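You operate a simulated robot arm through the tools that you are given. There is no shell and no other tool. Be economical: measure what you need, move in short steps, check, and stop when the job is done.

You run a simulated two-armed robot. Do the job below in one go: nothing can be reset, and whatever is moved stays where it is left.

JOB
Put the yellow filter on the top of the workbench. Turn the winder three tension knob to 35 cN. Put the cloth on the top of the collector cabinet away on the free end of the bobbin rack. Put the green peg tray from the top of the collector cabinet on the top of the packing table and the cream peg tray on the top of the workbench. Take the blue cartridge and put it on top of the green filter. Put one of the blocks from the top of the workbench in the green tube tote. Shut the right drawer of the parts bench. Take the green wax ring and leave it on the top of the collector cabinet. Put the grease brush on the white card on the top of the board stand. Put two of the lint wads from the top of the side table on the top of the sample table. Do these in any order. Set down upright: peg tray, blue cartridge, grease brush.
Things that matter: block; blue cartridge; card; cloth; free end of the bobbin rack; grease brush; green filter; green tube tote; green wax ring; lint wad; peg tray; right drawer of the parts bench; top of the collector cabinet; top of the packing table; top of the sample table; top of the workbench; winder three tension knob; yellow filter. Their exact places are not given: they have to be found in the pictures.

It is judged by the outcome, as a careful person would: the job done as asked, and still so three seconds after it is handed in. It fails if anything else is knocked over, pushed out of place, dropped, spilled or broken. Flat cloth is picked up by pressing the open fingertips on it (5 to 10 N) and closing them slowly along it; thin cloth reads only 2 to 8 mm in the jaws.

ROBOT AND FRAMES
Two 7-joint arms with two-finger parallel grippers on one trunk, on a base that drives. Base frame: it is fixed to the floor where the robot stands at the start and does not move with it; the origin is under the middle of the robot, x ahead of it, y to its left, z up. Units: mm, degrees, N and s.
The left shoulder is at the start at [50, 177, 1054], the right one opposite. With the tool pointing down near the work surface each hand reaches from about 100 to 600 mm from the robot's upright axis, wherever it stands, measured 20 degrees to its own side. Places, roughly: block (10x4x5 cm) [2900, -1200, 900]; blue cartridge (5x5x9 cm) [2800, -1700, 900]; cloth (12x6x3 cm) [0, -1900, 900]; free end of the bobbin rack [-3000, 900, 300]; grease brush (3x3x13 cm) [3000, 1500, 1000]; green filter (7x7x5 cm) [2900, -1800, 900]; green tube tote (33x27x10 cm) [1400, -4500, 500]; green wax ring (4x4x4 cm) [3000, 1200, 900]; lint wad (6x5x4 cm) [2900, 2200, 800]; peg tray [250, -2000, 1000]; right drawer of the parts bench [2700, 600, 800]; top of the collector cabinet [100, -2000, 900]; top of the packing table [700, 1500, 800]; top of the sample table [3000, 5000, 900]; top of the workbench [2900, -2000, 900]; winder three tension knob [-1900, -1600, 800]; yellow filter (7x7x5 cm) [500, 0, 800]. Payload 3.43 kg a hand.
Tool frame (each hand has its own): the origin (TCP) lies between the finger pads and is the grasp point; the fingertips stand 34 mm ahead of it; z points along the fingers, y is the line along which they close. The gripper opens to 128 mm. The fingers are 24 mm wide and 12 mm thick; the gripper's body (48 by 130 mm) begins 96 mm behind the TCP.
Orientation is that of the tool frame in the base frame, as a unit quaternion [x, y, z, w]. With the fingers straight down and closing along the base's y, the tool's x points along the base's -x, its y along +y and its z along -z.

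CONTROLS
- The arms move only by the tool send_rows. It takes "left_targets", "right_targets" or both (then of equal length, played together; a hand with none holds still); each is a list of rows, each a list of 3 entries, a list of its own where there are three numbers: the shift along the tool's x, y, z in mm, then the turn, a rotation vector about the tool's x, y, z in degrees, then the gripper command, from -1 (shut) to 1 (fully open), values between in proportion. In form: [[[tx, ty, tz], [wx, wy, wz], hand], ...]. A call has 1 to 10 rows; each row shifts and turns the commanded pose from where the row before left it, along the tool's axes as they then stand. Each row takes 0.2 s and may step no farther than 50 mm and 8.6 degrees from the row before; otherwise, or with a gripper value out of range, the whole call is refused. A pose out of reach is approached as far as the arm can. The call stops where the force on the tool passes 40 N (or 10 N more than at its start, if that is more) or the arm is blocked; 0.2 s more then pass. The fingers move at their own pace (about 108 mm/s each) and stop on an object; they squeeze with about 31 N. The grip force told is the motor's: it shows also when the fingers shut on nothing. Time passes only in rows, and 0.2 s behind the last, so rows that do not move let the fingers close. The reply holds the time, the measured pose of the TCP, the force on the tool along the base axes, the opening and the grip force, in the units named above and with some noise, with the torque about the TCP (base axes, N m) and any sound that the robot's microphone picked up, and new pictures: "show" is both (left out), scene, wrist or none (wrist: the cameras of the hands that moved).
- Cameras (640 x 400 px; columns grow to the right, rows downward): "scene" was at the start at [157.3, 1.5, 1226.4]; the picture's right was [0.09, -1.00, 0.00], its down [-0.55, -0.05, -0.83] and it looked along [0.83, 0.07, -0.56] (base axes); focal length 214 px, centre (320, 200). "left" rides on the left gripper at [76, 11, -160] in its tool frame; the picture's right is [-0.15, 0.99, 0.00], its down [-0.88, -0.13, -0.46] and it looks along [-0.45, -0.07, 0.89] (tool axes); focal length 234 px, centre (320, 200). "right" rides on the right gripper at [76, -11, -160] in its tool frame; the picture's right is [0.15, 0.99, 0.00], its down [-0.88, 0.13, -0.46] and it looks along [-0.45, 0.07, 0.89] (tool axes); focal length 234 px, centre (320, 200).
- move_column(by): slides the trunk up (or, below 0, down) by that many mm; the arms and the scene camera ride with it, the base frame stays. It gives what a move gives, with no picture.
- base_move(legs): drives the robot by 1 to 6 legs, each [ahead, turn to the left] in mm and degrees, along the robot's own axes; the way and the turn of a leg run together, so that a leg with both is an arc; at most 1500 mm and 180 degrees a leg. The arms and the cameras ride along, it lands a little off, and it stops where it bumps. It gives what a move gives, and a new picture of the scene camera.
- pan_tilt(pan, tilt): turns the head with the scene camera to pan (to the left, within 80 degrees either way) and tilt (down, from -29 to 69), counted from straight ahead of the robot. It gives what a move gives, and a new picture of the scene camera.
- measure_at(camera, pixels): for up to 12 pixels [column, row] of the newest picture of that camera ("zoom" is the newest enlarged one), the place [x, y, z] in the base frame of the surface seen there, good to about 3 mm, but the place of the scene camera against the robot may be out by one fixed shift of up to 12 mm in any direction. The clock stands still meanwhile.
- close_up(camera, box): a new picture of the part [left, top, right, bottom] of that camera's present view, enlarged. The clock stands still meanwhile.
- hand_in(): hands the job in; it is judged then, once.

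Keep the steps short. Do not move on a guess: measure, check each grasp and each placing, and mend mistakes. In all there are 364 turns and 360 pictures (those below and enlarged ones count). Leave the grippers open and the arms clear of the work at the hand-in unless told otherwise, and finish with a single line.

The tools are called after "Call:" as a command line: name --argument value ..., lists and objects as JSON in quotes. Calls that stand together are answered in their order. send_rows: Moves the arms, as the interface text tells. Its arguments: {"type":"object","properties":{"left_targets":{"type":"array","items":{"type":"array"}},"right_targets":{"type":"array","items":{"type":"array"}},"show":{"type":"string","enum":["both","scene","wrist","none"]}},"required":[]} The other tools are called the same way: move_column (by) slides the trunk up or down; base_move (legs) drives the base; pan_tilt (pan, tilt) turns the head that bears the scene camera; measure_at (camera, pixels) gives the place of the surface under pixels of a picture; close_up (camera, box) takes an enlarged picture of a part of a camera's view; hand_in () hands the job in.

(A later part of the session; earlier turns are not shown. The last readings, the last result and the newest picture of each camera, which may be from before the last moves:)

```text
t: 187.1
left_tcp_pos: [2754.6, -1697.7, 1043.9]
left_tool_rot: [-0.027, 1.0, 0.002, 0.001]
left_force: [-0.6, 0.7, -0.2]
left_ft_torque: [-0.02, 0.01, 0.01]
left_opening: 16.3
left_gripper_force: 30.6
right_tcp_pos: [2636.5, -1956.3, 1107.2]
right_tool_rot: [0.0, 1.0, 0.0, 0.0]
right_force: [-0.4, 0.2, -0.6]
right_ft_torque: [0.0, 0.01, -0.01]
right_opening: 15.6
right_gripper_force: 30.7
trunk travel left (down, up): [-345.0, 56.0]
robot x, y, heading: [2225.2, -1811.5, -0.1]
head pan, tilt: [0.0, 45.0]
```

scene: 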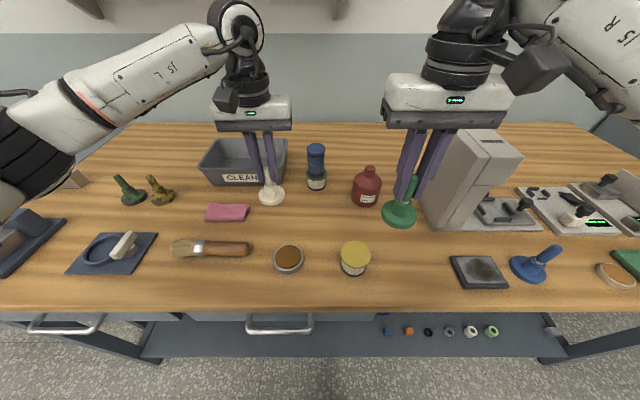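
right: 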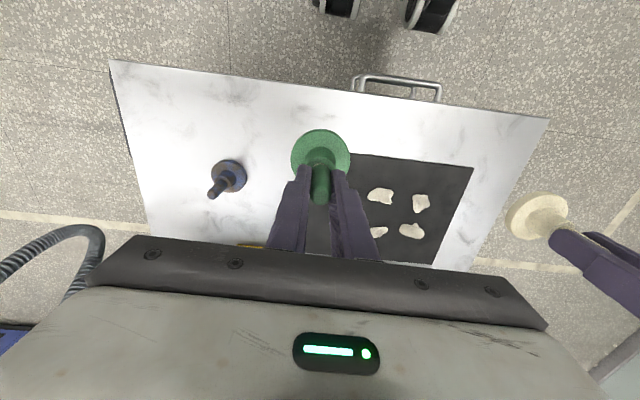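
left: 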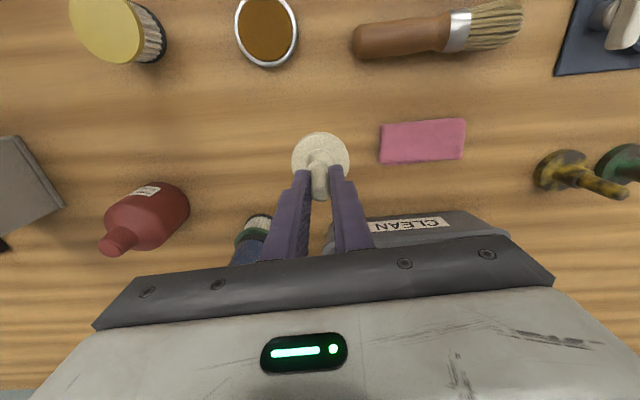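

I lower to just above, then by 1–2 mm until contact.

Call:
send_rows --left_targets '[[[0, -5, 30], [0, 0, 0], -1], [[0, -5, 30], [0, 0, 0], -1], [[0, 0, 12], [0, 0, 0], -1], [[0, 0, 4], [0, 0, 0], -1], [[0, 0, 3], [0, 0, 0], -1], [[0, 0, 2], [0, 0, 0], -1], [[0, 0, 0], [0, 0, 0], -1]]' --show "none"

```text
t: 188.7
left_tcp_pos: [2754.7, -1706.7, 963.7]
left_tool_rot: [-0.027, 1.0, 0.001, 0.002]
left_force: [0.1, 0.0, 26.5]
left_ft_torque: [-0.02, -0.15, 0.0]
left_opening: 16.5
left_gripper_force: 30.8
right_tcp_pos: [2634.3, -1956.7, 1107.8]
right_tool_rot: [0.0, 1.0, -0.001, 0.001]
right_force: [0.0, 0.3, 0.1]
right_ft_torque: [0.0, 0.0, 0.04]
right_opening: 16.1
right_gripper_force: 31.2
trunk travel left (down, up): [-345.0, 56.0]
robot x, y, heading: [2231.0, -1815.4, 0.1]
head pan, tilt: [0.0, 45.0]
```

Contact (26 N). I back off 1.5 mm and release, opening wide, then rise.

Call:
send_rows --left_targets '[[[0, 0, -1.5], [0, 0, 0], -1], [[0, 0, 0], [0, 0, 0], -0.4], [[0, 0, 0], [0, 0, 0], 0], [[0, 0, 0], [0, 0, 0], 0], [[0, 0, -30], [0, 0, 0], 0], [[0, 0, -40], [0, 0, 0], 0], [[0, 0, -40], [0, 0, 0], 0.5], [[20, 0, -20], [0, 0, 0], 1]]' --show "both"

```text
t: 190.5
left_tcp_pos: [2732.9, -1707.9, 1091.8]
left_tool_rot: [-0.027, 1.0, 0.0, 0.0]
left_force: [0.3, 0.0, 0.8]
left_ft_torque: [-0.01, -0.02, -0.02]
left_opening: 127.9
left_gripper_force: 0.0
right_tcp_pos: [2635.0, -1955.2, 1107.1]
right_tool_rot: [0.0, 1.0, 0.0, -0.001]
right_force: [-0.8, 0.1, 0.6]
right_ft_torque: [0.01, -0.04, 0.02]
right_opening: 15.9
right_gripper_force: 31.0
trunk travel left (down, up): [-345.0, 56.0]
robot x, y, heading: [2226.2, -1809.6, 0.0]
head pan, tilt: [0.0, 45.0]
```

scene: 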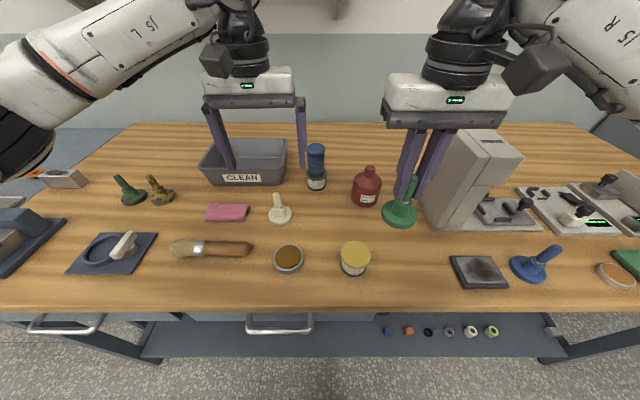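
left: 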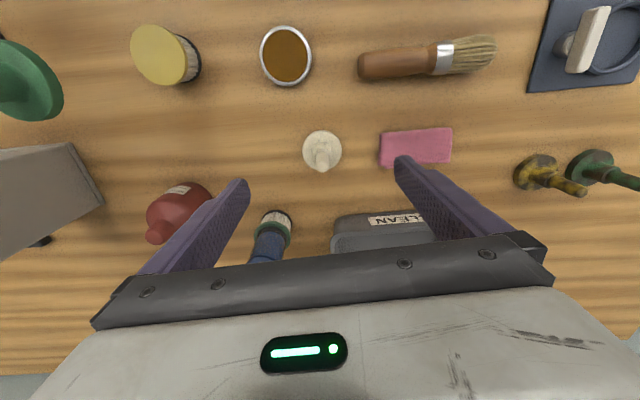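

The cream tray stands at (280,208). I back off and drive to the parts bench (drawer ≈(2700,600)).

Call:
base_move --legs '[[-450, 0], [0, 90], [1200, 0], [1150, 0], [0, -90]]'

Call:
pan_tilt --pan 0 --tilt 25

```text
t: 211.9
left_tcp_pos: [2220.8, 633.2, 1090.7]
left_tool_rot: [-0.058, 0.998, 0.0, 0.0]
left_force: [-0.1, 0.4, -0.3]
left_ft_torque: [0.01, 0.04, 0.0]
left_opening: 127.7
left_gripper_force: 0.1
right_tcp_pos: [2138.7, 379.9, 1106.9]
right_tool_rot: [-0.032, 0.999, 0.0, -0.001]
right_force: [-0.6, -0.7, -0.4]
right_ft_torque: [-0.01, 0.0, 0.01]
right_opening: 15.9
right_gripper_force: 31.1
trunk travel left (down, up): [-345.0, 56.0]
robot x, y, heading: [1719.9, 493.9, 3.6]
head pan, tilt: [0.0, 45.0]
```

scene: 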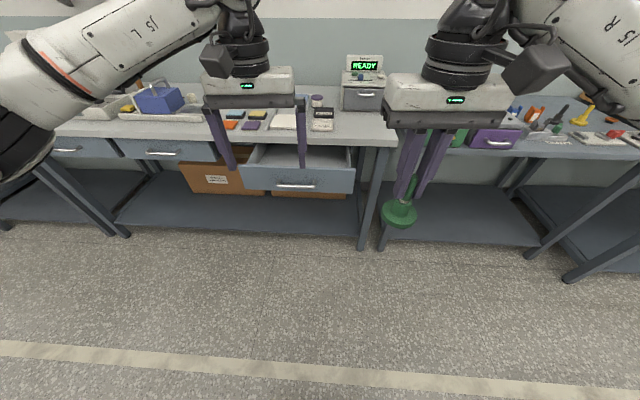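

```text
t: 212.7
left_tcp_pos: [2220.7, 635.4, 1091.1]
left_tool_rot: [-0.058, 0.998, 0.002, -0.001]
left_force: [0.5, 0.2, 0.3]
left_ft_torque: [-0.02, -0.03, 0.0]
left_opening: 127.9
left_gripper_force: 0.0
right_tcp_pos: [2138.2, 379.6, 1106.3]
right_tool_rot: [-0.031, 1.0, 0.001, 0.0]
right_force: [-0.2, -0.1, 0.0]
right_ft_torque: [0.03, -0.02, 0.03]
right_opening: 16.0
right_gripper_force: 30.9
trunk travel left (down, up): [-345.0, 56.0]
robot x, y, heading: [1725.6, 496.7, 3.8]
head pan, tilt: [0.0, 25.0]
```

scene: 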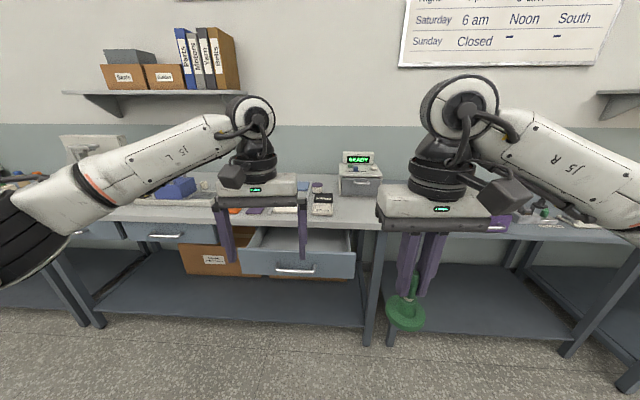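

The open right drawer shows at (297,262). I measure it.

Call:
measure_at --camera "scene" --pixels '[[297, 270], [270, 260], [345, 262], [297, 245], [345, 225], [180, 228], [300, 232], [130, 226]]'

Call:
close_up --camera "scene" --box '[40, 130, 400, 340]'

```text
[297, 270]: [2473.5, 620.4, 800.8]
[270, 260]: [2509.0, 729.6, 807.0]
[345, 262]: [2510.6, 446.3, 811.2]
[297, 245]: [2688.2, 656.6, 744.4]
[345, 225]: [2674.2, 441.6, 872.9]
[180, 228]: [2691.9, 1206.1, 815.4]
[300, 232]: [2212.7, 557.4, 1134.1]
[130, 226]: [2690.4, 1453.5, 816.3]
```

```text
1.78 times, centred on (220, 235) of scene
```

zoom: 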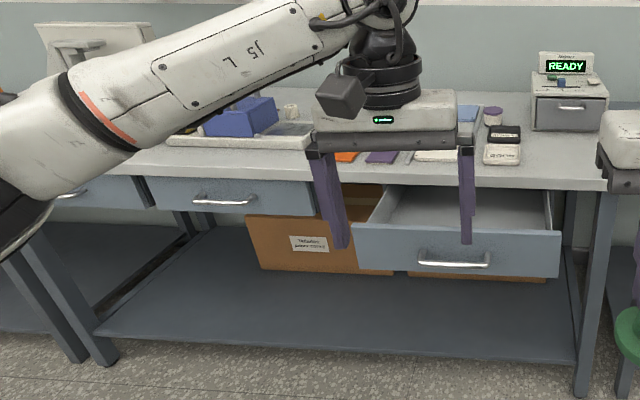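

Drawer face ≈ x 2503, handle ≈ 2470 at y≈620, z≈795; the closed position is ~2685. I'll push the handle with closed, downward fingers. First retract the left hand, close it, and drive up.

Call:
send_rows --left_targets '[[[45, 0, 0], [0, 0, 0], 0], [[45, -3, 0], [0, 0, 0], -1], [[45, -3, 0], [0, 0, 0], -1], [[45, -3, 0], [0, 0, 0], -1]]' --show "none"

Call:
base_move --legs '[[0, -3.8], [370, 0]]'

Call:
pan_tilt --pan 0 --tilt 45

```text
t: 213.7
left_tcp_pos: [2044.1, 602.7, 1090.0]
left_tool_rot: [-0.06, 0.998, 0.002, 0.0]
left_force: [0.3, -0.2, -0.2]
left_ft_torque: [0.01, 0.01, 0.02]
left_opening: 0.0
left_gripper_force: 30.7
right_tcp_pos: [2139.3, 379.5, 1106.5]
right_tool_rot: [-0.032, 0.999, -0.001, 0.0]
right_force: [-0.2, 0.3, -1.5]
right_ft_torque: [0.01, 0.0, 0.01]
right_opening: 15.8
right_gripper_force: 30.9
trunk travel left (down, up): [-345.0, 56.0]
robot x, y, heading: [1725.3, 497.7, 4.0]
head pan, tilt: [0.0, 25.0]
```

```text
t: 216.5
left_tcp_pos: [2422.3, 583.6, 1089.9]
left_tool_rot: [-0.028, 1.0, 0.0, -0.001]
left_force: [-0.3, 0.7, -0.5]
left_ft_torque: [0.0, 0.03, 0.01]
left_opening: 0.3
left_gripper_force: 31.1
right_tcp_pos: [2502.3, 353.3, 1106.8]
right_tool_rot: [0.0, 1.0, 0.0, 0.0]
right_force: [-0.2, 0.0, -1.6]
right_ft_torque: [-0.01, 0.01, 0.0]
right_opening: 15.8
right_gripper_force: 31.0
trunk travel left (down, up): [-345.0, 56.0]
robot x, y, heading: [2089.8, 495.5, -0.4]
head pan, tilt: [0.0, 25.0]
```

scene: 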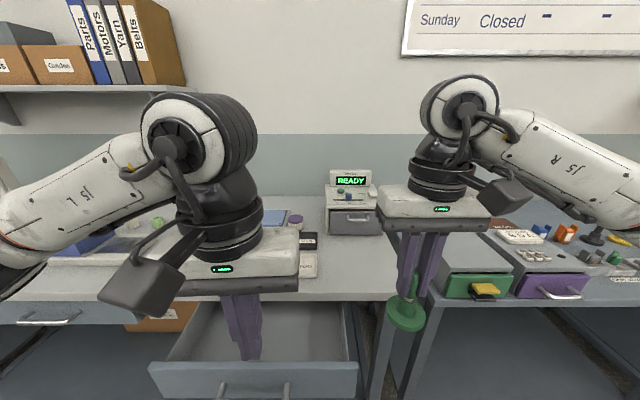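

```text
t: 217.3
left_tcp_pos: [2422.3, 583.1, 1089.6]
left_tool_rot: [-0.026, 1.0, 0.001, 0.0]
left_force: [0.1, 0.7, 0.3]
left_ft_torque: [0.04, -0.01, 0.0]
left_opening: 0.2
left_gripper_force: 31.0
right_tcp_pos: [2501.4, 353.3, 1107.3]
right_tool_rot: [0.0, 1.0, 0.0, -0.001]
right_force: [0.5, -0.1, -0.8]
right_ft_torque: [-0.02, 0.04, 0.01]
right_opening: 16.2
right_gripper_force: 31.2
trunk travel left (down, up): [-345.0, 56.0]
robot x, y, heading: [2095.3, 496.1, 0.1]
head pan, tilt: [0.0, 45.0]
```

scene: 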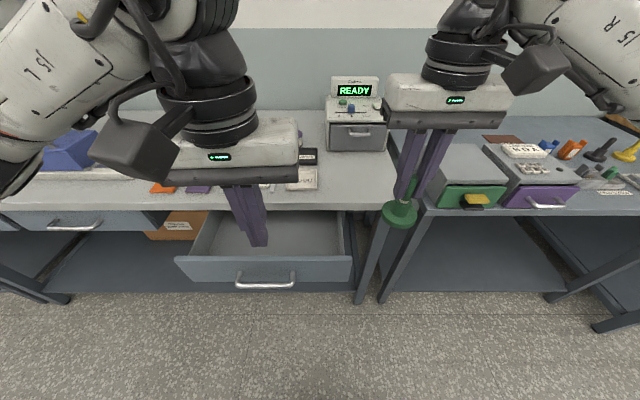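

I measure the handle here.

Call:
measure_at --camera "scene" --pixels '[[265, 285], [240, 284], [292, 284], [265, 270], [210, 268], [330, 265], [265, 262]]'

```text
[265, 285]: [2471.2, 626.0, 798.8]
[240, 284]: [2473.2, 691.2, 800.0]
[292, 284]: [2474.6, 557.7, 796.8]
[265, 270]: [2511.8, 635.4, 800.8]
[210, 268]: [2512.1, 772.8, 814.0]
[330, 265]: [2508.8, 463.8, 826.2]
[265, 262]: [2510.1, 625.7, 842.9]
```

Handle bar front ≈ x 2464, y≈628. I shift left 45 and lower in front of it.

Call:
send_rows --left_targets '[[[0, 22, 40], [0, 0, 0], -1], [[0, 22, 40], [0, 0, 0], -1], [[0, 0, 48], [0, 0, 0], -1], [[0, 0, 48], [0, 0, 0], -1], [[0, 0, 48], [0, 0, 0], -1], [[0, 0, 48], [0, 0, 0], -1], [[0, 0, 12], [0, 0, 0], -1]]' --show "scene"

```text
t: 218.9
left_tcp_pos: [2420.7, 628.1, 803.7]
left_tool_rot: [-0.026, 1.0, 0.001, 0.0]
left_force: [0.2, 0.4, -0.2]
left_ft_torque: [0.0, -0.03, 0.0]
left_opening: 0.0
left_gripper_force: 30.7
right_tcp_pos: [2501.4, 353.2, 1106.5]
right_tool_rot: [0.0, 1.0, 0.001, -0.001]
right_force: [-0.7, 0.0, -1.1]
right_ft_torque: [-0.01, -0.01, 0.0]
right_opening: 15.7
right_gripper_force: 31.1
trunk travel left (down, up): [-345.0, 56.0]
robot x, y, heading: [2091.6, 494.2, -0.3]
head pan, tilt: [0.0, 45.0]
```

scene: 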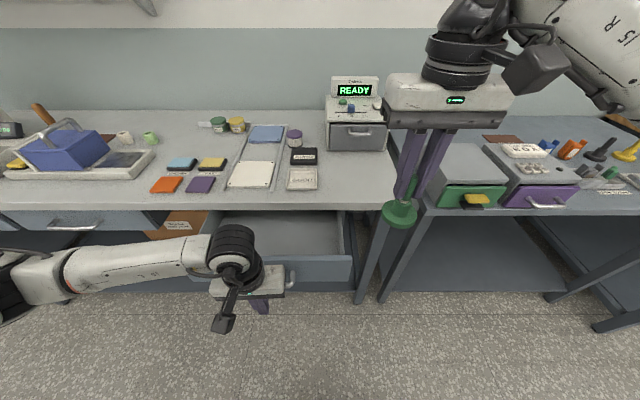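

Now I push forward in steps.

Call:
send_rows --left_targets '[[[-20, -1, 0], [0, 0, 0], -1], [[-20, -1, 0], [0, 0, 0], -1], [[-20, -1, 0], [0, 0, 0], -1], [[-20, -1, 0], [0, 0, 0], -1], [[-20, -1, 0], [0, 0, 0], -1], [[-20, -1, 0], [0, 0, 0], -1], [[-20, -1, 0], [0, 0, 0], -1]]' --show "scene"

```text
t: 220.5
left_tcp_pos: [2557.6, 627.1, 807.4]
left_tool_rot: [-0.026, 1.0, 0.001, 0.001]
left_force: [-1.2, 0.8, 0.5]
left_ft_torque: [0.02, 0.01, -0.01]
left_opening: 0.2
left_gripper_force: 31.1
right_tcp_pos: [2501.5, 353.6, 1106.9]
right_tool_rot: [0.0, 1.0, 0.001, 0.0]
right_force: [0.9, 0.6, -1.2]
right_ft_torque: [-0.01, 0.0, -0.02]
right_opening: 16.0
right_gripper_force: 30.8
trunk travel left (down, up): [-345.0, 56.0]
robot x, y, heading: [2089.3, 498.1, -0.1]
head pan, tilt: [0.0, 45.0]
```

scene: 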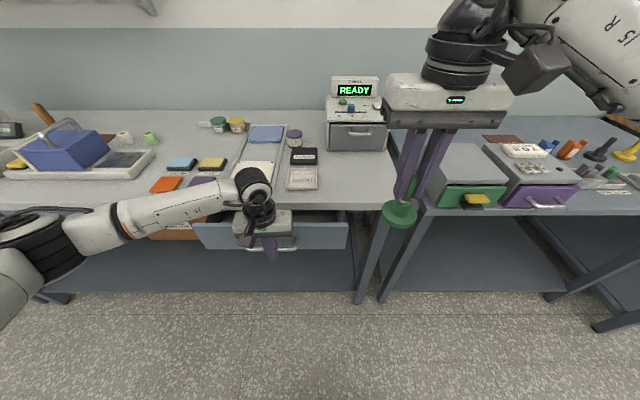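

The drawer slides in. I continue.

Call:
send_rows --left_targets '[[[-20, -1, 0], [0, 0, 0], -1], [[-20, -1, 0], [0, 0, 0], -1], [[-15, -1, 0], [0, 0, 0], -1], [[-10, 0, 0], [0, 0, 0], -1], [[-8, 0, 0], [0, 0, 0], -1], [[-6, 0, 0], [0, 0, 0], -1], [[-5, 0, 0], [0, 0, 0], -1]]' --show "scene"

```text
t: 222.1
left_tcp_pos: [2638.2, 628.4, 804.9]
left_tool_rot: [-0.025, 1.0, 0.001, -0.004]
left_force: [-21.4, 1.1, 2.3]
left_ft_torque: [-0.12, 0.43, -0.05]
left_opening: 0.2
left_gripper_force: 30.8
right_tcp_pos: [2499.7, 353.4, 1108.4]
right_tool_rot: [0.0, 1.0, 0.0, 0.001]
right_force: [0.4, -1.0, -0.5]
right_ft_torque: [-0.01, -0.06, 0.01]
right_opening: 15.9
right_gripper_force: 30.9
trunk travel left (down, up): [-345.0, 56.0]
robot x, y, heading: [2095.8, 498.8, -0.1]
head pan, tilt: [0.0, 45.0]
```

scene: 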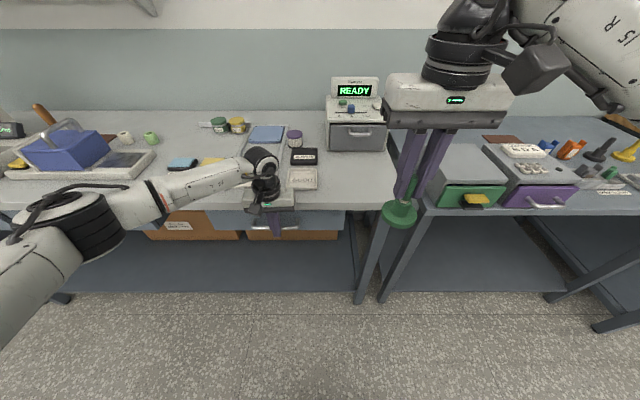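

It's against the stop (21 N). I retract and raise the hand, then check.

Call:
send_rows --left_targets '[[[30, 0, 0], [0, 0, 0], -1], [[40, 0, 0], [0, 0, 0], -1], [[40, 0, 0], [0, 0, 0], -1], [[0, 0, -48], [0, 0, 0], 0], [[0, 0, -48], [0, 0, 0], 1], [[0, 0, -48], [0, 0, 0], 1], [[0, 0, -48], [0, 0, 0], 1], [[0, 0, -48], [0, 0, 0], 1], [[0, 0, -48], [0, 0, 0], 1]]' --show "scene"

Call:
measure_at --camera "scene" --pixels '[[290, 222], [320, 222], [75, 226], [330, 222], [290, 212]]'

```text
t: 224.1
left_tcp_pos: [2530.8, 618.8, 1094.4]
left_tool_rot: [-0.026, 1.0, 0.001, 0.0]
left_force: [0.4, -0.2, 0.7]
left_ft_torque: [0.01, 0.02, -0.01]
left_opening: 128.2
left_gripper_force: 0.1
right_tcp_pos: [2501.6, 352.7, 1105.6]
right_tool_rot: [0.0, 1.0, 0.001, -0.001]
right_force: [0.1, -0.2, -0.3]
right_ft_torque: [-0.01, -0.03, 0.0]
right_opening: 15.6
right_gripper_force: 30.9
trunk travel left (down, up): [-345.0, 56.0]
robot x, y, heading: [2093.6, 492.5, 0.1]
head pan, tilt: [0.0, 45.0]
```

scene: 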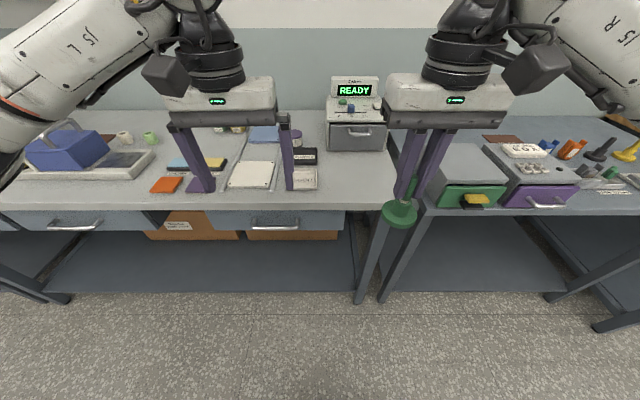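

```text
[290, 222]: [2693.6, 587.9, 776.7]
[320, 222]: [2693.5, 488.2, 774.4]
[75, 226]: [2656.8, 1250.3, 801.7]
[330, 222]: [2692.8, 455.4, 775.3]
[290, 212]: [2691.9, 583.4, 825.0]
```

The drawer is closed (x 2692 like its neighbour). Now I look at the rings near (150,138).

Call:
close_up --camera "scene" --box '[0, 80, 260, 220]'

Call:
measure_at --camera "scene" --pixels '[[150, 137], [124, 137], [150, 142], [45, 115], [100, 165], [265, 175]]'

```text
2.46 times, centred on (130, 150) of scene
```

zoom: 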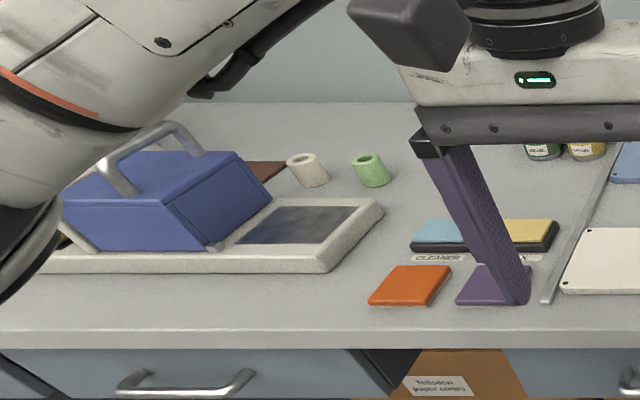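

```text
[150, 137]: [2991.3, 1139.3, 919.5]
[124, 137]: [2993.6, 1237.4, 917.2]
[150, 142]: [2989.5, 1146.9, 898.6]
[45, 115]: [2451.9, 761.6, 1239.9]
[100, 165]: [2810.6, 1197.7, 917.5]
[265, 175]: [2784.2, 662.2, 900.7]
```

The green ring is at about (2990,1143), near the back. I move to face it.

Call:
base_move --legs '[[-200, 0], [0, 45], [560, 0], [0, -45]]'

```text
t: 232.7
left_tcp_pos: [2709.5, 1053.4, 1093.8]
left_tool_rot: [-0.053, 0.999, 0.001, -0.001]
left_force: [-1.1, -0.4, -0.2]
left_ft_torque: [0.0, 0.0, 0.0]
left_opening: 128.0
left_gripper_force: 0.1
right_tcp_pos: [2691.3, 784.3, 1106.1]
right_tool_rot: [-0.026, 1.0, 0.0, 0.0]
right_force: [-1.0, 0.4, 0.1]
right_ft_torque: [0.02, 0.01, -0.04]
right_opening: 16.0
right_gripper_force: 31.1
trunk travel left (down, up): [-345.0, 56.0]
robot x, y, heading: [2276.7, 908.5, 2.9]
head pan, tilt: [0.0, 45.0]
```

scene: 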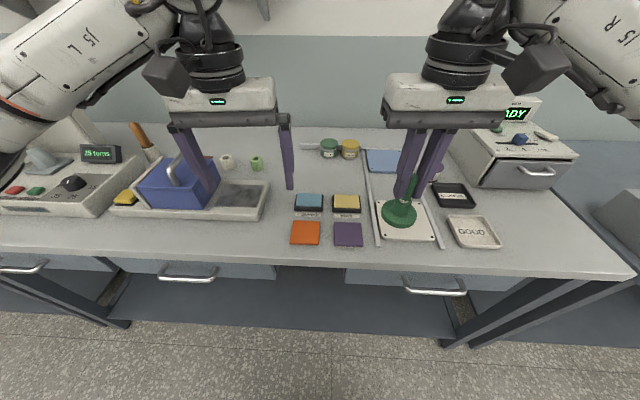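

I approach a bit more: toward (2410,1005), heading 0.

Call:
base_move --legs '[[0, 34], [165, 0], [0, -37]]'

Call:
measure_at --camera "scene" --pixels '[[320, 200]]'

```text
t: 237.5
left_tcp_pos: [2841.0, 1144.2, 1094.4]
left_tool_rot: [-0.04, 0.999, 0.002, -0.001]
left_force: [0.3, -0.1, 0.1]
left_ft_torque: [0.0, -0.02, -0.02]
left_opening: 128.0
left_gripper_force: 0.0
right_tcp_pos: [2817.9, 876.1, 1106.1]
right_tool_rot: [-0.014, 1.0, 0.0, 0.001]
right_force: [0.1, 0.2, -0.4]
right_ft_torque: [0.0, -0.02, 0.0]
right_opening: 16.0
right_gripper_force: 30.5
trunk travel left (down, up): [-345.0, 56.0]
robot x, y, heading: [2405.7, 1007.4, 1.6]
head pan, tilt: [0.0, 45.0]
```

scene: 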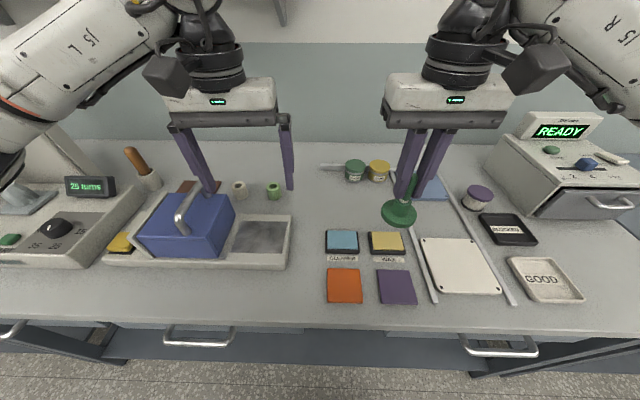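

```text
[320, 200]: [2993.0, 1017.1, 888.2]
```

I see the ring at (274,190) and the brush in a cup at (145,170). I move the left hand forward to view the ring.

Call:
send_rows --left_targets '[[[-30, -2, 15], [0, 0, 0], 0.6], [[-30, -2, 15], [0, 0, 0], 0.4], [[-30, -2, 15], [0, 0, 0], 0.2]]' --show "wrist"

Call:
measure_at --camera "scene" --pixels '[[274, 186], [274, 195], [239, 187], [135, 152], [150, 180], [462, 240], [190, 205]]'

```text
t: 238.3
left_tcp_pos: [2929.9, 1146.8, 1047.5]
left_tool_rot: [-0.041, 0.999, 0.002, -0.001]
left_force: [0.9, -0.7, 0.7]
left_ft_torque: [0.02, 0.0, 0.01]
left_opening: 76.8
left_gripper_force: 0.1
right_tcp_pos: [2818.5, 875.4, 1106.1]
right_tool_rot: [-0.014, 1.0, 0.001, -0.001]
right_force: [0.1, -0.7, -1.7]
right_ft_torque: [-0.05, 0.04, -0.04]
right_opening: 16.2
right_gripper_force: 31.1
trunk travel left (down, up): [-345.0, 56.0]
robot x, y, heading: [2404.9, 1006.4, 1.5]
head pan, tilt: [0.0, 45.0]
```

left: 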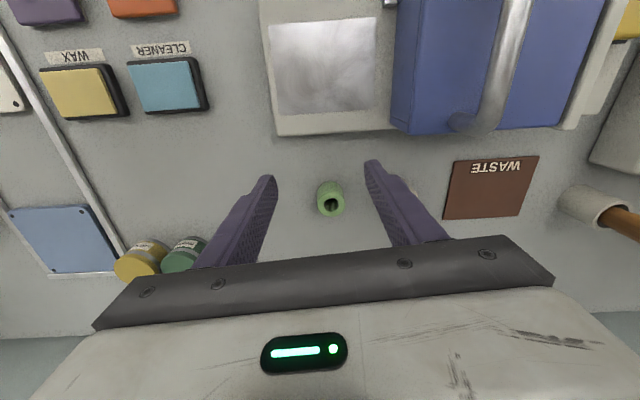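

```text
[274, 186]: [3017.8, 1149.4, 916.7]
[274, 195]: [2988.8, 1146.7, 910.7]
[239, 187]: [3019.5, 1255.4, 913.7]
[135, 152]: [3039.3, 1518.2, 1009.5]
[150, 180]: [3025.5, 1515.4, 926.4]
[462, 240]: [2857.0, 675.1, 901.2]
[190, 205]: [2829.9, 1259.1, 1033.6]
```

Call:
measure_at --camera "left" --pixels '[[330, 188], [321, 198], [340, 198], [331, 212], [331, 204], [300, 170], [331, 182]]'

Call:
close_up --camera "left" --box '[260, 140, 400, 240]'

```text
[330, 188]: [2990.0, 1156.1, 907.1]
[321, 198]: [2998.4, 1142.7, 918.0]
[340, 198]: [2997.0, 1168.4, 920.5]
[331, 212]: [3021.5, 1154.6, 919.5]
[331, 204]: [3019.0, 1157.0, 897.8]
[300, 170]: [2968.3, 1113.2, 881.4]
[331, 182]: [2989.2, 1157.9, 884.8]
```

```text
4.00 times, centred on (330, 190) of left
```

zoom: 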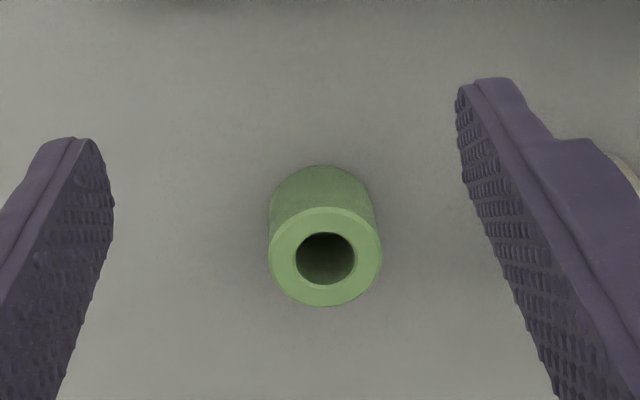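

Ring centre ≈ (3005,1155), top 919. I move over it and descend to TCP≈918.

Call:
send_rows --left_targets '[[[-38, 1, 10], [0, 0, 0], 0.2], [[-37, 1, 15], [0, 0, 0], 0.2], [[0, 0, 40], [0, 0, 0], 0.2], [[0, 0, 30], [0, 0, 0], 0.2], [[0, 0, 0], [0, 0, 0], 0.2]]' --show "wrist"

```text
t: 239.5
left_tcp_pos: [3002.8, 1152.6, 954.3]
left_tool_rot: [-0.041, 0.999, 0.001, 0.001]
left_force: [1.0, 0.1, -0.4]
left_ft_torque: [0.0, 0.01, 0.0]
left_opening: 76.8
left_gripper_force: 0.1
right_tcp_pos: [2817.1, 876.6, 1106.3]
right_tool_rot: [-0.014, 1.0, -0.001, 0.0]
right_force: [0.1, 0.6, -0.9]
right_ft_torque: [0.02, -0.01, 0.03]
right_opening: 15.9
right_gripper_force: 31.3
trunk travel left (down, up): [-345.0, 56.0]
robot x, y, heading: [2402.7, 1005.5, 1.8]
head pan, tilt: [0.0, 45.0]
```

left: 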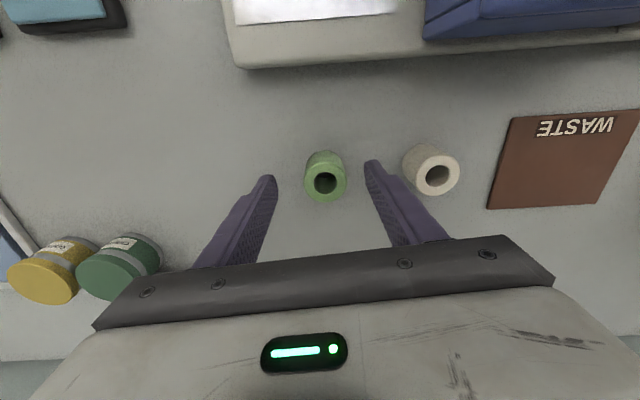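

Call:
send_rows --left_targets '[[[-2, 2, 20], [0, 0, 0], 0.2], [[0, 0, 16], [0, 0, 0], 0.2], [[0, 0, 0], [0, 0, 0], -0.4], [[0, 0, 0], [0, 0, 0], -1], [[0, 0, 0], [0, 0, 0], -1], [[0, 0, 0], [0, 0, 0], -1]]' --show "wrist"

```text
t: 240.9
left_tcp_pos: [3006.0, 1155.2, 918.5]
left_tool_rot: [-0.041, 0.999, 0.001, 0.0]
left_force: [-0.5, 1.0, 0.1]
left_ft_torque: [0.02, -0.03, -0.04]
left_opening: 38.7
left_gripper_force: 30.7
right_tcp_pos: [2817.2, 876.3, 1107.1]
right_tool_rot: [-0.014, 1.0, -0.001, 0.0]
right_force: [1.0, 0.2, -1.4]
right_ft_torque: [0.02, -0.01, 0.01]
right_opening: 15.9
right_gripper_force: 31.2
trunk travel left (down, up): [-345.0, 56.0]
robot x, y, heading: [2403.0, 1008.0, 1.4]
head pan, tilt: [0.0, 45.0]
```

left: 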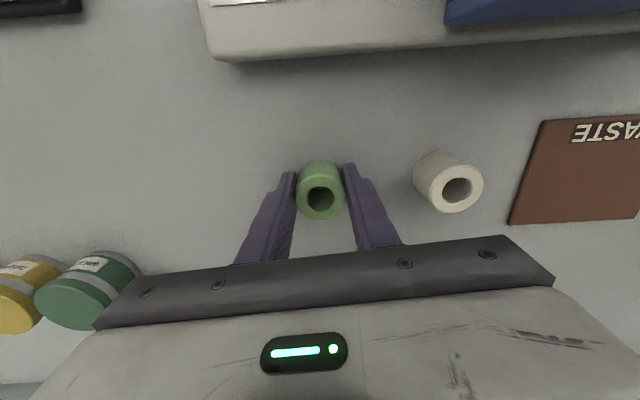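

Gripped (38.7). I lift slowly and retract.

Call:
send_rows --left_targets '[[[0, 0, -5], [0, 0, 0], -1], [[0, 0, -15], [0, 0, 0], -1], [[0, 0, -25], [0, 0, 0], -1], [[0, 0, -30], [0, 0, 0], -1], [[10, 0, -30], [0, 0, 0], -1], [[20, 0, -30], [0, 0, 0], -1], [[30, 0, -30], [0, 0, 0], -1], [[40, 0, -20], [0, 0, 0], -1], [[40, 0, 0], [0, 0, 0], -1], [[40, 0, 0], [0, 0, 0], -1]]' --show "wrist"

Call:
pan_tilt --pan 35 --tilt 25

```text
t: 243.1
left_tcp_pos: [2827.4, 1140.2, 1105.5]
left_tool_rot: [-0.042, 0.999, 0.002, 0.0]
left_force: [-0.7, 0.0, -0.5]
left_ft_torque: [0.0, 0.0, 0.01]
left_opening: 38.7
left_gripper_force: 31.2
right_tcp_pos: [2817.5, 875.9, 1107.3]
right_tool_rot: [-0.015, 1.0, 0.0, 0.0]
right_force: [0.1, -0.4, -0.2]
right_ft_torque: [-0.02, -0.01, 0.02]
right_opening: 15.8
right_gripper_force: 31.0
trunk travel left (down, up): [-345.0, 56.0]
robot x, y, heading: [2399.3, 1008.5, 1.6]
head pan, tilt: [0.0, 45.0]
```

left: 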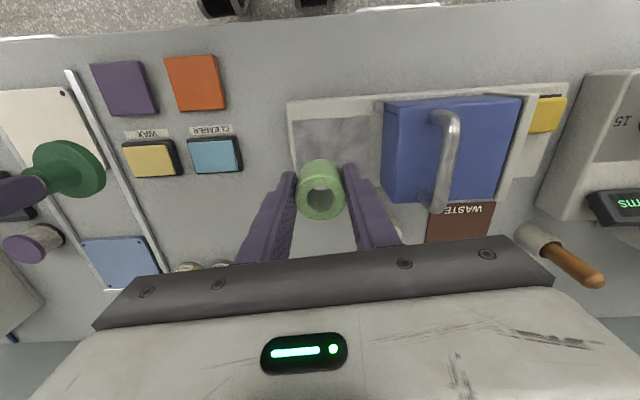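

```text
t: 244.1
left_tcp_pos: [2828.3, 1139.5, 1104.4]
left_tool_rot: [-0.042, 0.999, 0.0, -0.001]
left_force: [0.1, -0.1, -0.4]
left_ft_torque: [-0.01, 0.01, 0.01]
left_opening: 38.2
left_gripper_force: 31.1
right_tcp_pos: [2817.6, 877.7, 1107.6]
right_tool_rot: [-0.014, 1.0, 0.0, 0.0]
right_force: [0.0, -0.5, -0.8]
right_ft_torque: [0.01, 0.01, 0.02]
right_opening: 15.8
right_gripper_force: 31.2
trunk travel left (down, up): [-345.0, 56.0]
robot x, y, heading: [2408.5, 1006.7, 1.5]
head pan, tilt: [35.0, 25.0]
```

scene: 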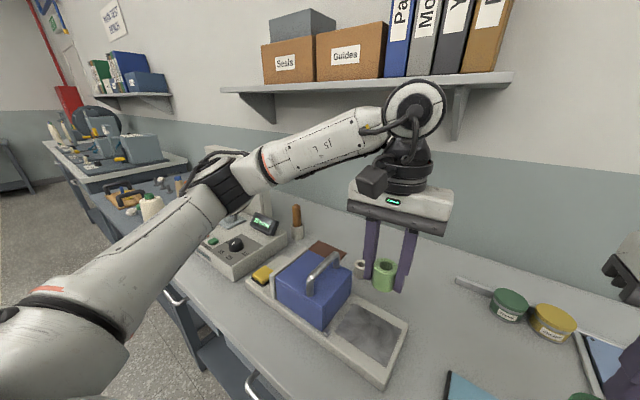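

Both hands full. I back away and turn to look for the packing table.

Call:
base_move --legs '[[-600, 0], [0, 150]]'

Call:
pan_tilt --pan 10 --tilt 20

```text
t: 253.8
left_tcp_pos: [1353.1, 1063.1, 1103.8]
left_tool_rot: [0.981, -0.196, 0.001, 0.002]
left_force: [0.4, 0.8, -0.5]
left_ft_torque: [0.01, -0.01, -0.02]
left_opening: 38.6
left_gripper_force: 31.1
right_tcp_pos: [1481.2, 1292.0, 1107.2]
right_tool_rot: [0.975, -0.222, 0.0, -0.001]
right_force: [-0.4, 0.2, -0.7]
right_ft_torque: [-0.03, 0.02, 0.0]
right_opening: 15.9
right_gripper_force: 30.9
trunk travel left (down, up): [-345.0, 56.0]
robot x, y, heading: [1789.2, 983.8, 154.3]
head pan, tilt: [35.0, 25.0]
```

scene: 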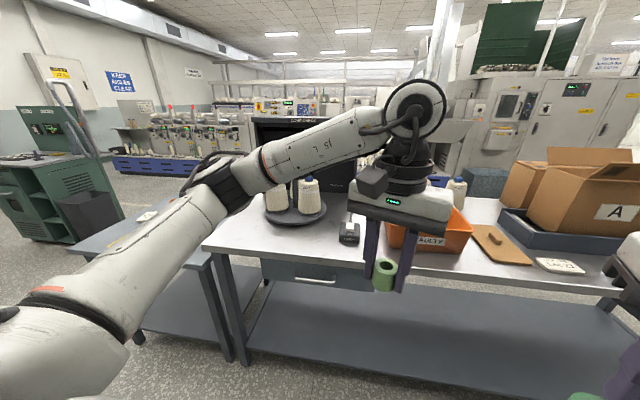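

```text
t: 254.7
left_tcp_pos: [1352.7, 1062.5, 1104.1]
left_tool_rot: [0.981, -0.196, 0.001, 0.001]
left_force: [0.0, 0.3, -0.2]
left_ft_torque: [-0.04, -0.01, 0.01]
left_opening: 38.7
left_gripper_force: 31.0
right_tcp_pos: [1482.8, 1290.2, 1107.4]
right_tool_rot: [0.975, -0.222, 0.001, -0.001]
right_force: [0.3, 0.4, -0.9]
right_ft_torque: [0.0, 0.04, 0.02]
right_opening: 16.2
right_gripper_force: 31.0
trunk travel left (down, up): [-345.0, 56.0]
robot x, y, heading: [1792.1, 987.4, 154.2]
head pan, tilt: [10.0, 20.0]
```

scene: 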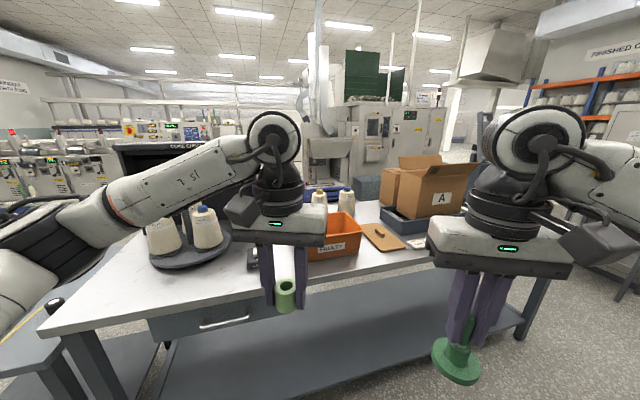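

This is the packing table. I measure its front edge and free spots.

Call:
measure_at --camera "scene" --pixels '[[360, 265], [385, 255], [330, 280], [240, 300], [60, 315], [420, 264], [383, 236], [340, 235], [418, 243], [200, 240]]'

Call:
close_up --camera "scene" --box '[220, 150, 480, 310]'

```text
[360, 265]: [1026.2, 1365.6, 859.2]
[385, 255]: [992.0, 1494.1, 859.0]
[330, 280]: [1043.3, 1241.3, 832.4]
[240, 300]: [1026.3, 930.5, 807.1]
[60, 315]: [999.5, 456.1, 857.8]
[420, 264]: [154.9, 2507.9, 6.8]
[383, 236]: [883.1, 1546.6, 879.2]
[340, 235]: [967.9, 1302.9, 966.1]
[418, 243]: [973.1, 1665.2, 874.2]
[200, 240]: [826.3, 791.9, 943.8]
```

```text
2.46 times, centred on (350, 230) of scene
```

zoom: 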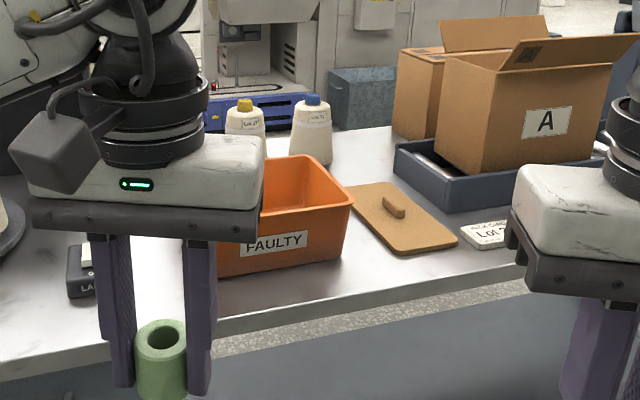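

I move nearer, facing the table squarely.

Call:
base_move --legs '[[0, -16], [330, 0], [0, 42]]'

Call:
pan_tilt --pan 0 --tilt 42

```text
t: 259.8
left_tcp_pos: [1112.3, 1086.2, 1104.6]
left_tool_rot: [1.0, 0.03, 0.001, 0.001]
left_force: [0.1, 0.3, -0.9]
left_ft_torque: [0.02, 0.01, 0.0]
left_opening: 38.7
left_gripper_force: 30.9
right_tcp_pos: [1129.0, 1348.7, 1106.6]
right_tool_rot: [1.0, 0.004, 0.001, -0.001]
right_force: [0.3, 0.0, -1.1]
right_ft_torque: [-0.02, -0.03, 0.02]
right_opening: 15.7
right_gripper_force: 30.4
trunk travel left (down, up): [-345.0, 56.0]
robot x, y, heading: [1536.3, 1212.9, -179.4]
head pan, tilt: [10.0, 20.0]
```

scene: 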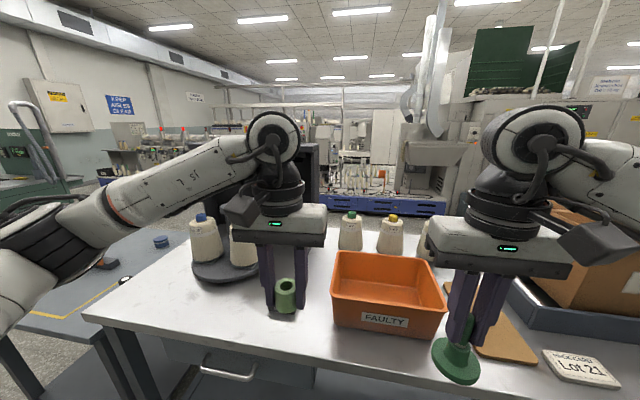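

```text
t: 260.7
left_tcp_pos: [1114.0, 1087.4, 1105.3]
left_tool_rot: [1.0, 0.029, 0.001, 0.0]
left_force: [0.3, 0.7, -0.4]
left_ft_torque: [-0.03, 0.0, 0.0]
left_opening: 38.5
left_gripper_force: 30.9
right_tcp_pos: [1127.5, 1348.7, 1106.3]
right_tool_rot: [1.0, 0.003, 0.0, -0.001]
right_force: [0.1, -0.3, -0.3]
right_ft_torque: [0.04, 0.02, 0.0]
right_opening: 16.0
right_gripper_force: 30.7
trunk travel left (down, up): [-345.0, 56.0]
robot x, y, heading: [1536.5, 1209.0, -179.7]
head pan, tilt: [0.0, 42.0]
```

scene: 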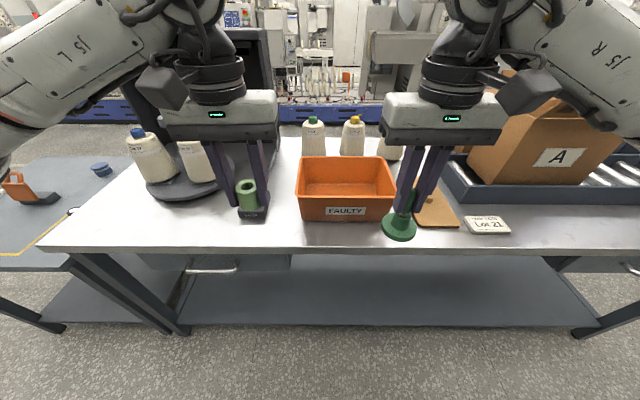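

I measure candidate free spots: (560,235), (140,225), (200,222).

Call:
measure_at --camera "scene" --pixels '[[560, 235], [560, 215], [600, 235], [560, 246], [140, 225], [200, 222], [300, 235], [435, 222], [487, 222], [320, 243], [285, 180]]'

```text
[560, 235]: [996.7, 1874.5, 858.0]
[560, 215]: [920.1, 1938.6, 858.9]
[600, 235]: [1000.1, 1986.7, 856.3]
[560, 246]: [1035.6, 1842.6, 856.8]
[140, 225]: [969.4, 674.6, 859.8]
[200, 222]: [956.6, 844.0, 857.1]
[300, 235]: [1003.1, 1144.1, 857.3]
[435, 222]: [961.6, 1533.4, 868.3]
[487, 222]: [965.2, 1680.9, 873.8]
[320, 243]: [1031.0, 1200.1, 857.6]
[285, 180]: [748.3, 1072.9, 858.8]
```

Free spot ≈ (965,1870). I check the box and conveyor near it.

Call:
measure_at --camera "scene" --pixels '[[560, 158], [575, 195], [520, 190], [610, 165], [620, 200], [470, 185]]'

Call:
base_move --legs '[[0, -90], [480, 0], [0, 90]]'

```text
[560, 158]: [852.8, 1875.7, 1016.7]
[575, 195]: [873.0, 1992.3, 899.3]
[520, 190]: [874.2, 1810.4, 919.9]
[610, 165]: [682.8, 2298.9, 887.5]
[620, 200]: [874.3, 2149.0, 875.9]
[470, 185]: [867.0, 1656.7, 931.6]
```

```text
t: 271.2
left_tcp_pos: [1102.8, 1580.1, 1104.9]
left_tool_rot: [0.999, 0.032, 0.0, 0.001]
left_force: [-0.5, 0.3, -0.7]
left_ft_torque: [0.0, 0.01, 0.0]
left_opening: 38.4
left_gripper_force: 31.5
right_tcp_pos: [1118.0, 1843.5, 1107.2]
right_tool_rot: [1.0, 0.006, 0.001, -0.001]
right_force: [-0.8, 0.1, -0.5]
right_ft_torque: [0.0, 0.02, 0.04]
right_opening: 16.0
right_gripper_force: 31.2
trunk travel left (down, up): [-345.0, 56.0]
robot x, y, heading: [1527.5, 1706.8, -179.3]
head pan, tilt: [0.0, 42.0]
```

scene: 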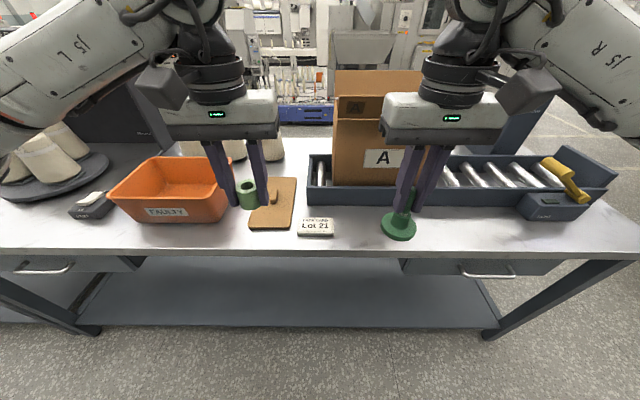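

Free spot right in front. I go forward 60 mm, then lower the green tray at x≈970.

Call:
base_move --legs '[[60, 0]]'

Call:
send_rows --right_targets '[[[-30, 0, 30], [0, 0, 0], -1], [[-30, 0, 30], [0, 0, 0], -1], [[-30, 0, 30], [0, 0, 0], -1], [[0, 0, 30], [0, 0, 0], -1], [[0, 0, 0], [0, 0, 0], -1]]' --show "both"

```text
t: 272.2
left_tcp_pos: [1044.0, 1579.6, 1104.7]
left_tool_rot: [1.0, 0.03, 0.0, 0.0]
left_force: [-0.3, -0.5, -1.2]
left_ft_torque: [0.0, -0.02, -0.03]
left_opening: 38.5
left_gripper_force: 30.8
right_tcp_pos: [1058.8, 1843.2, 1106.7]
right_tool_rot: [1.0, 0.005, 0.0, 0.0]
right_force: [-0.9, 0.2, -0.7]
right_ft_torque: [0.0, -0.04, 0.0]
right_opening: 16.0
right_gripper_force: 30.9
trunk travel left (down, up): [-345.0, 56.0]
robot x, y, heading: [1467.8, 1703.6, -179.5]
head pan, tilt: [0.0, 42.0]
```

scene: 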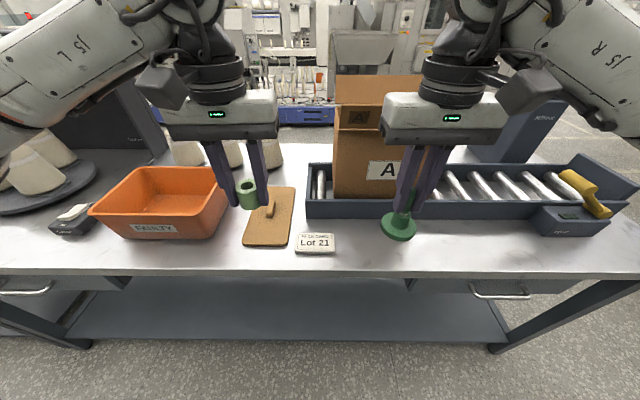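

```text
t: 273.4
left_tcp_pos: [1045.2, 1579.9, 1104.1]
left_tool_rot: [1.0, 0.032, 0.0, 0.002]
left_force: [0.6, -0.8, 0.2]
left_ft_torque: [0.01, -0.01, -0.02]
left_opening: 38.5
left_gripper_force: 31.1
right_tcp_pos: [967.1, 1840.4, 984.5]
right_tool_rot: [1.0, 0.006, 0.0, -0.001]
right_force: [0.6, -0.9, -0.6]
right_ft_torque: [0.01, 0.01, -0.02]
right_opening: 16.1
right_gripper_force: 31.0
trunk travel left (down, up): [-345.0, 56.0]
robot x, y, heading: [1471.4, 1705.5, -179.6]
head pan, tilt: [0.0, 42.0]
```

scene: 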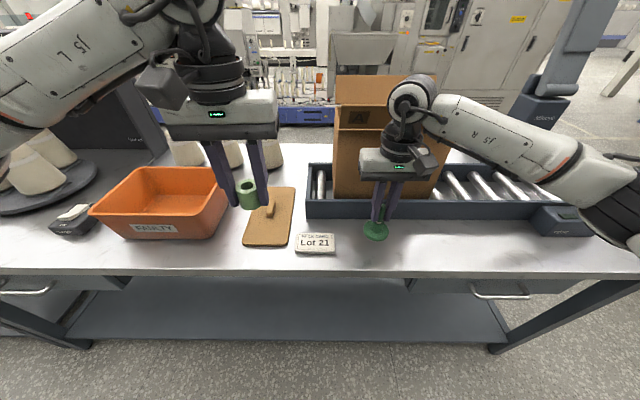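
right: 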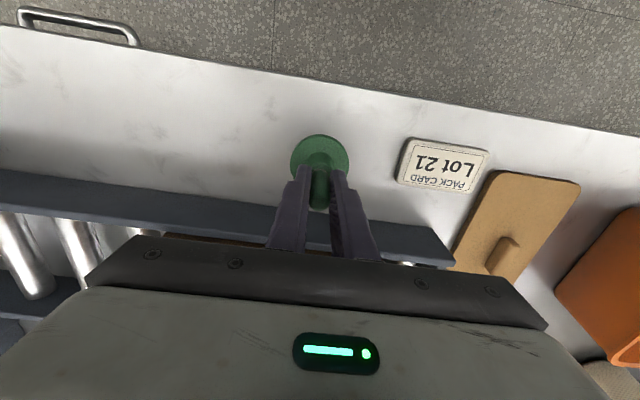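

I lower it to the table with fine final steps.

Call:
send_rows --right_targets '[[[0, 0, 20], [0, 0, 0], -1], [[0, 0, 15], [0, 0, 0], -1], [[0, 0, 4], [0, 0, 0], -1], [[0, 0, 2], [0, 0, 0], -1], [[0, 0, 1.5], [0, 0, 0], -1], [[0, 0, 0], [0, 0, 0], -1]]' --show "none"

Call:
measure_at --camera "right" --pixels '[[250, 150], [200, 110]]'

```text
t: 274.8
left_tcp_pos: [1045.7, 1581.9, 1105.6]
left_tool_rot: [0.999, 0.032, 0.0, 0.0]
left_force: [-0.4, -0.1, 0.0]
left_ft_torque: [-0.01, -0.02, 0.01]
left_opening: 38.5
left_gripper_force: 30.7
right_tcp_pos: [968.9, 1841.8, 943.3]
right_tool_rot: [1.0, 0.006, -0.001, -0.001]
right_force: [0.6, 1.0, -0.4]
right_ft_torque: [-0.03, 0.0, -0.01]
right_opening: 16.0
right_gripper_force: 31.2
trunk travel left (down, up): [-345.0, 56.0]
robot x, y, heading: [1466.6, 1704.3, -179.4]
head pan, tilt: [0.0, 42.0]
```

```text
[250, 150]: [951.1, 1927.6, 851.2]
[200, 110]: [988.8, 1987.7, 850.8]
```

Table at 851; expect contact at ≈935. I continue.

Call:
send_rows --right_targets '[[[0, 0, 3], [0, 0, 0], -1], [[0, 0, 2], [0, 0, 0], -1], [[0, 0, 1], [0, 0, 0], -1], [[0, 0, 1], [0, 0, 0], -1], [[0, 0, 0], [0, 0, 0], -1]]' --show "none"

```text
t: 276.0
left_tcp_pos: [1044.9, 1580.0, 1105.6]
left_tool_rot: [0.999, 0.032, 0.0, 0.001]
left_force: [0.6, -0.1, -0.1]
left_ft_torque: [-0.03, 0.03, -0.03]
left_opening: 38.6
left_gripper_force: 31.1
right_tcp_pos: [969.8, 1842.5, 937.2]
right_tool_rot: [1.0, 0.005, 0.0, -0.001]
right_force: [0.3, 0.7, -0.1]
right_ft_torque: [-0.02, -0.02, 0.0]
right_opening: 15.9
right_gripper_force: 31.1
trunk travel left (down, up): [-345.0, 56.0]
robot x, y, heading: [1470.2, 1704.7, -179.4]
head pan, tilt: [0.0, 42.0]
```

Call:
send_rows --right_targets '[[[0, 0, 1], [0, 0, 0], -1], [[0, 0, 1], [0, 0, 0], -1], [[0, 0, 1], [0, 0, 0], -1], [[0, 0, 0], [0, 0, 0], -1]]' --show "none"

```text
t: 277.0
left_tcp_pos: [1044.6, 1579.7, 1104.6]
left_tool_rot: [1.0, 0.031, 0.0, 0.0]
left_force: [1.3, 0.1, -1.0]
left_ft_torque: [-0.01, 0.02, 0.0]
left_opening: 38.3
left_gripper_force: 30.3
right_tcp_pos: [970.1, 1843.0, 935.5]
right_tool_rot: [1.0, 0.005, 0.0, 0.0]
right_force: [0.0, -0.6, -1.4]
right_ft_torque: [-0.01, -0.01, 0.01]
right_opening: 15.8
right_gripper_force: 30.7
trunk travel left (down, up): [-345.0, 56.0]
robot x, y, heading: [1470.0, 1703.8, -179.6]
head pan, tilt: [0.0, 42.0]
```

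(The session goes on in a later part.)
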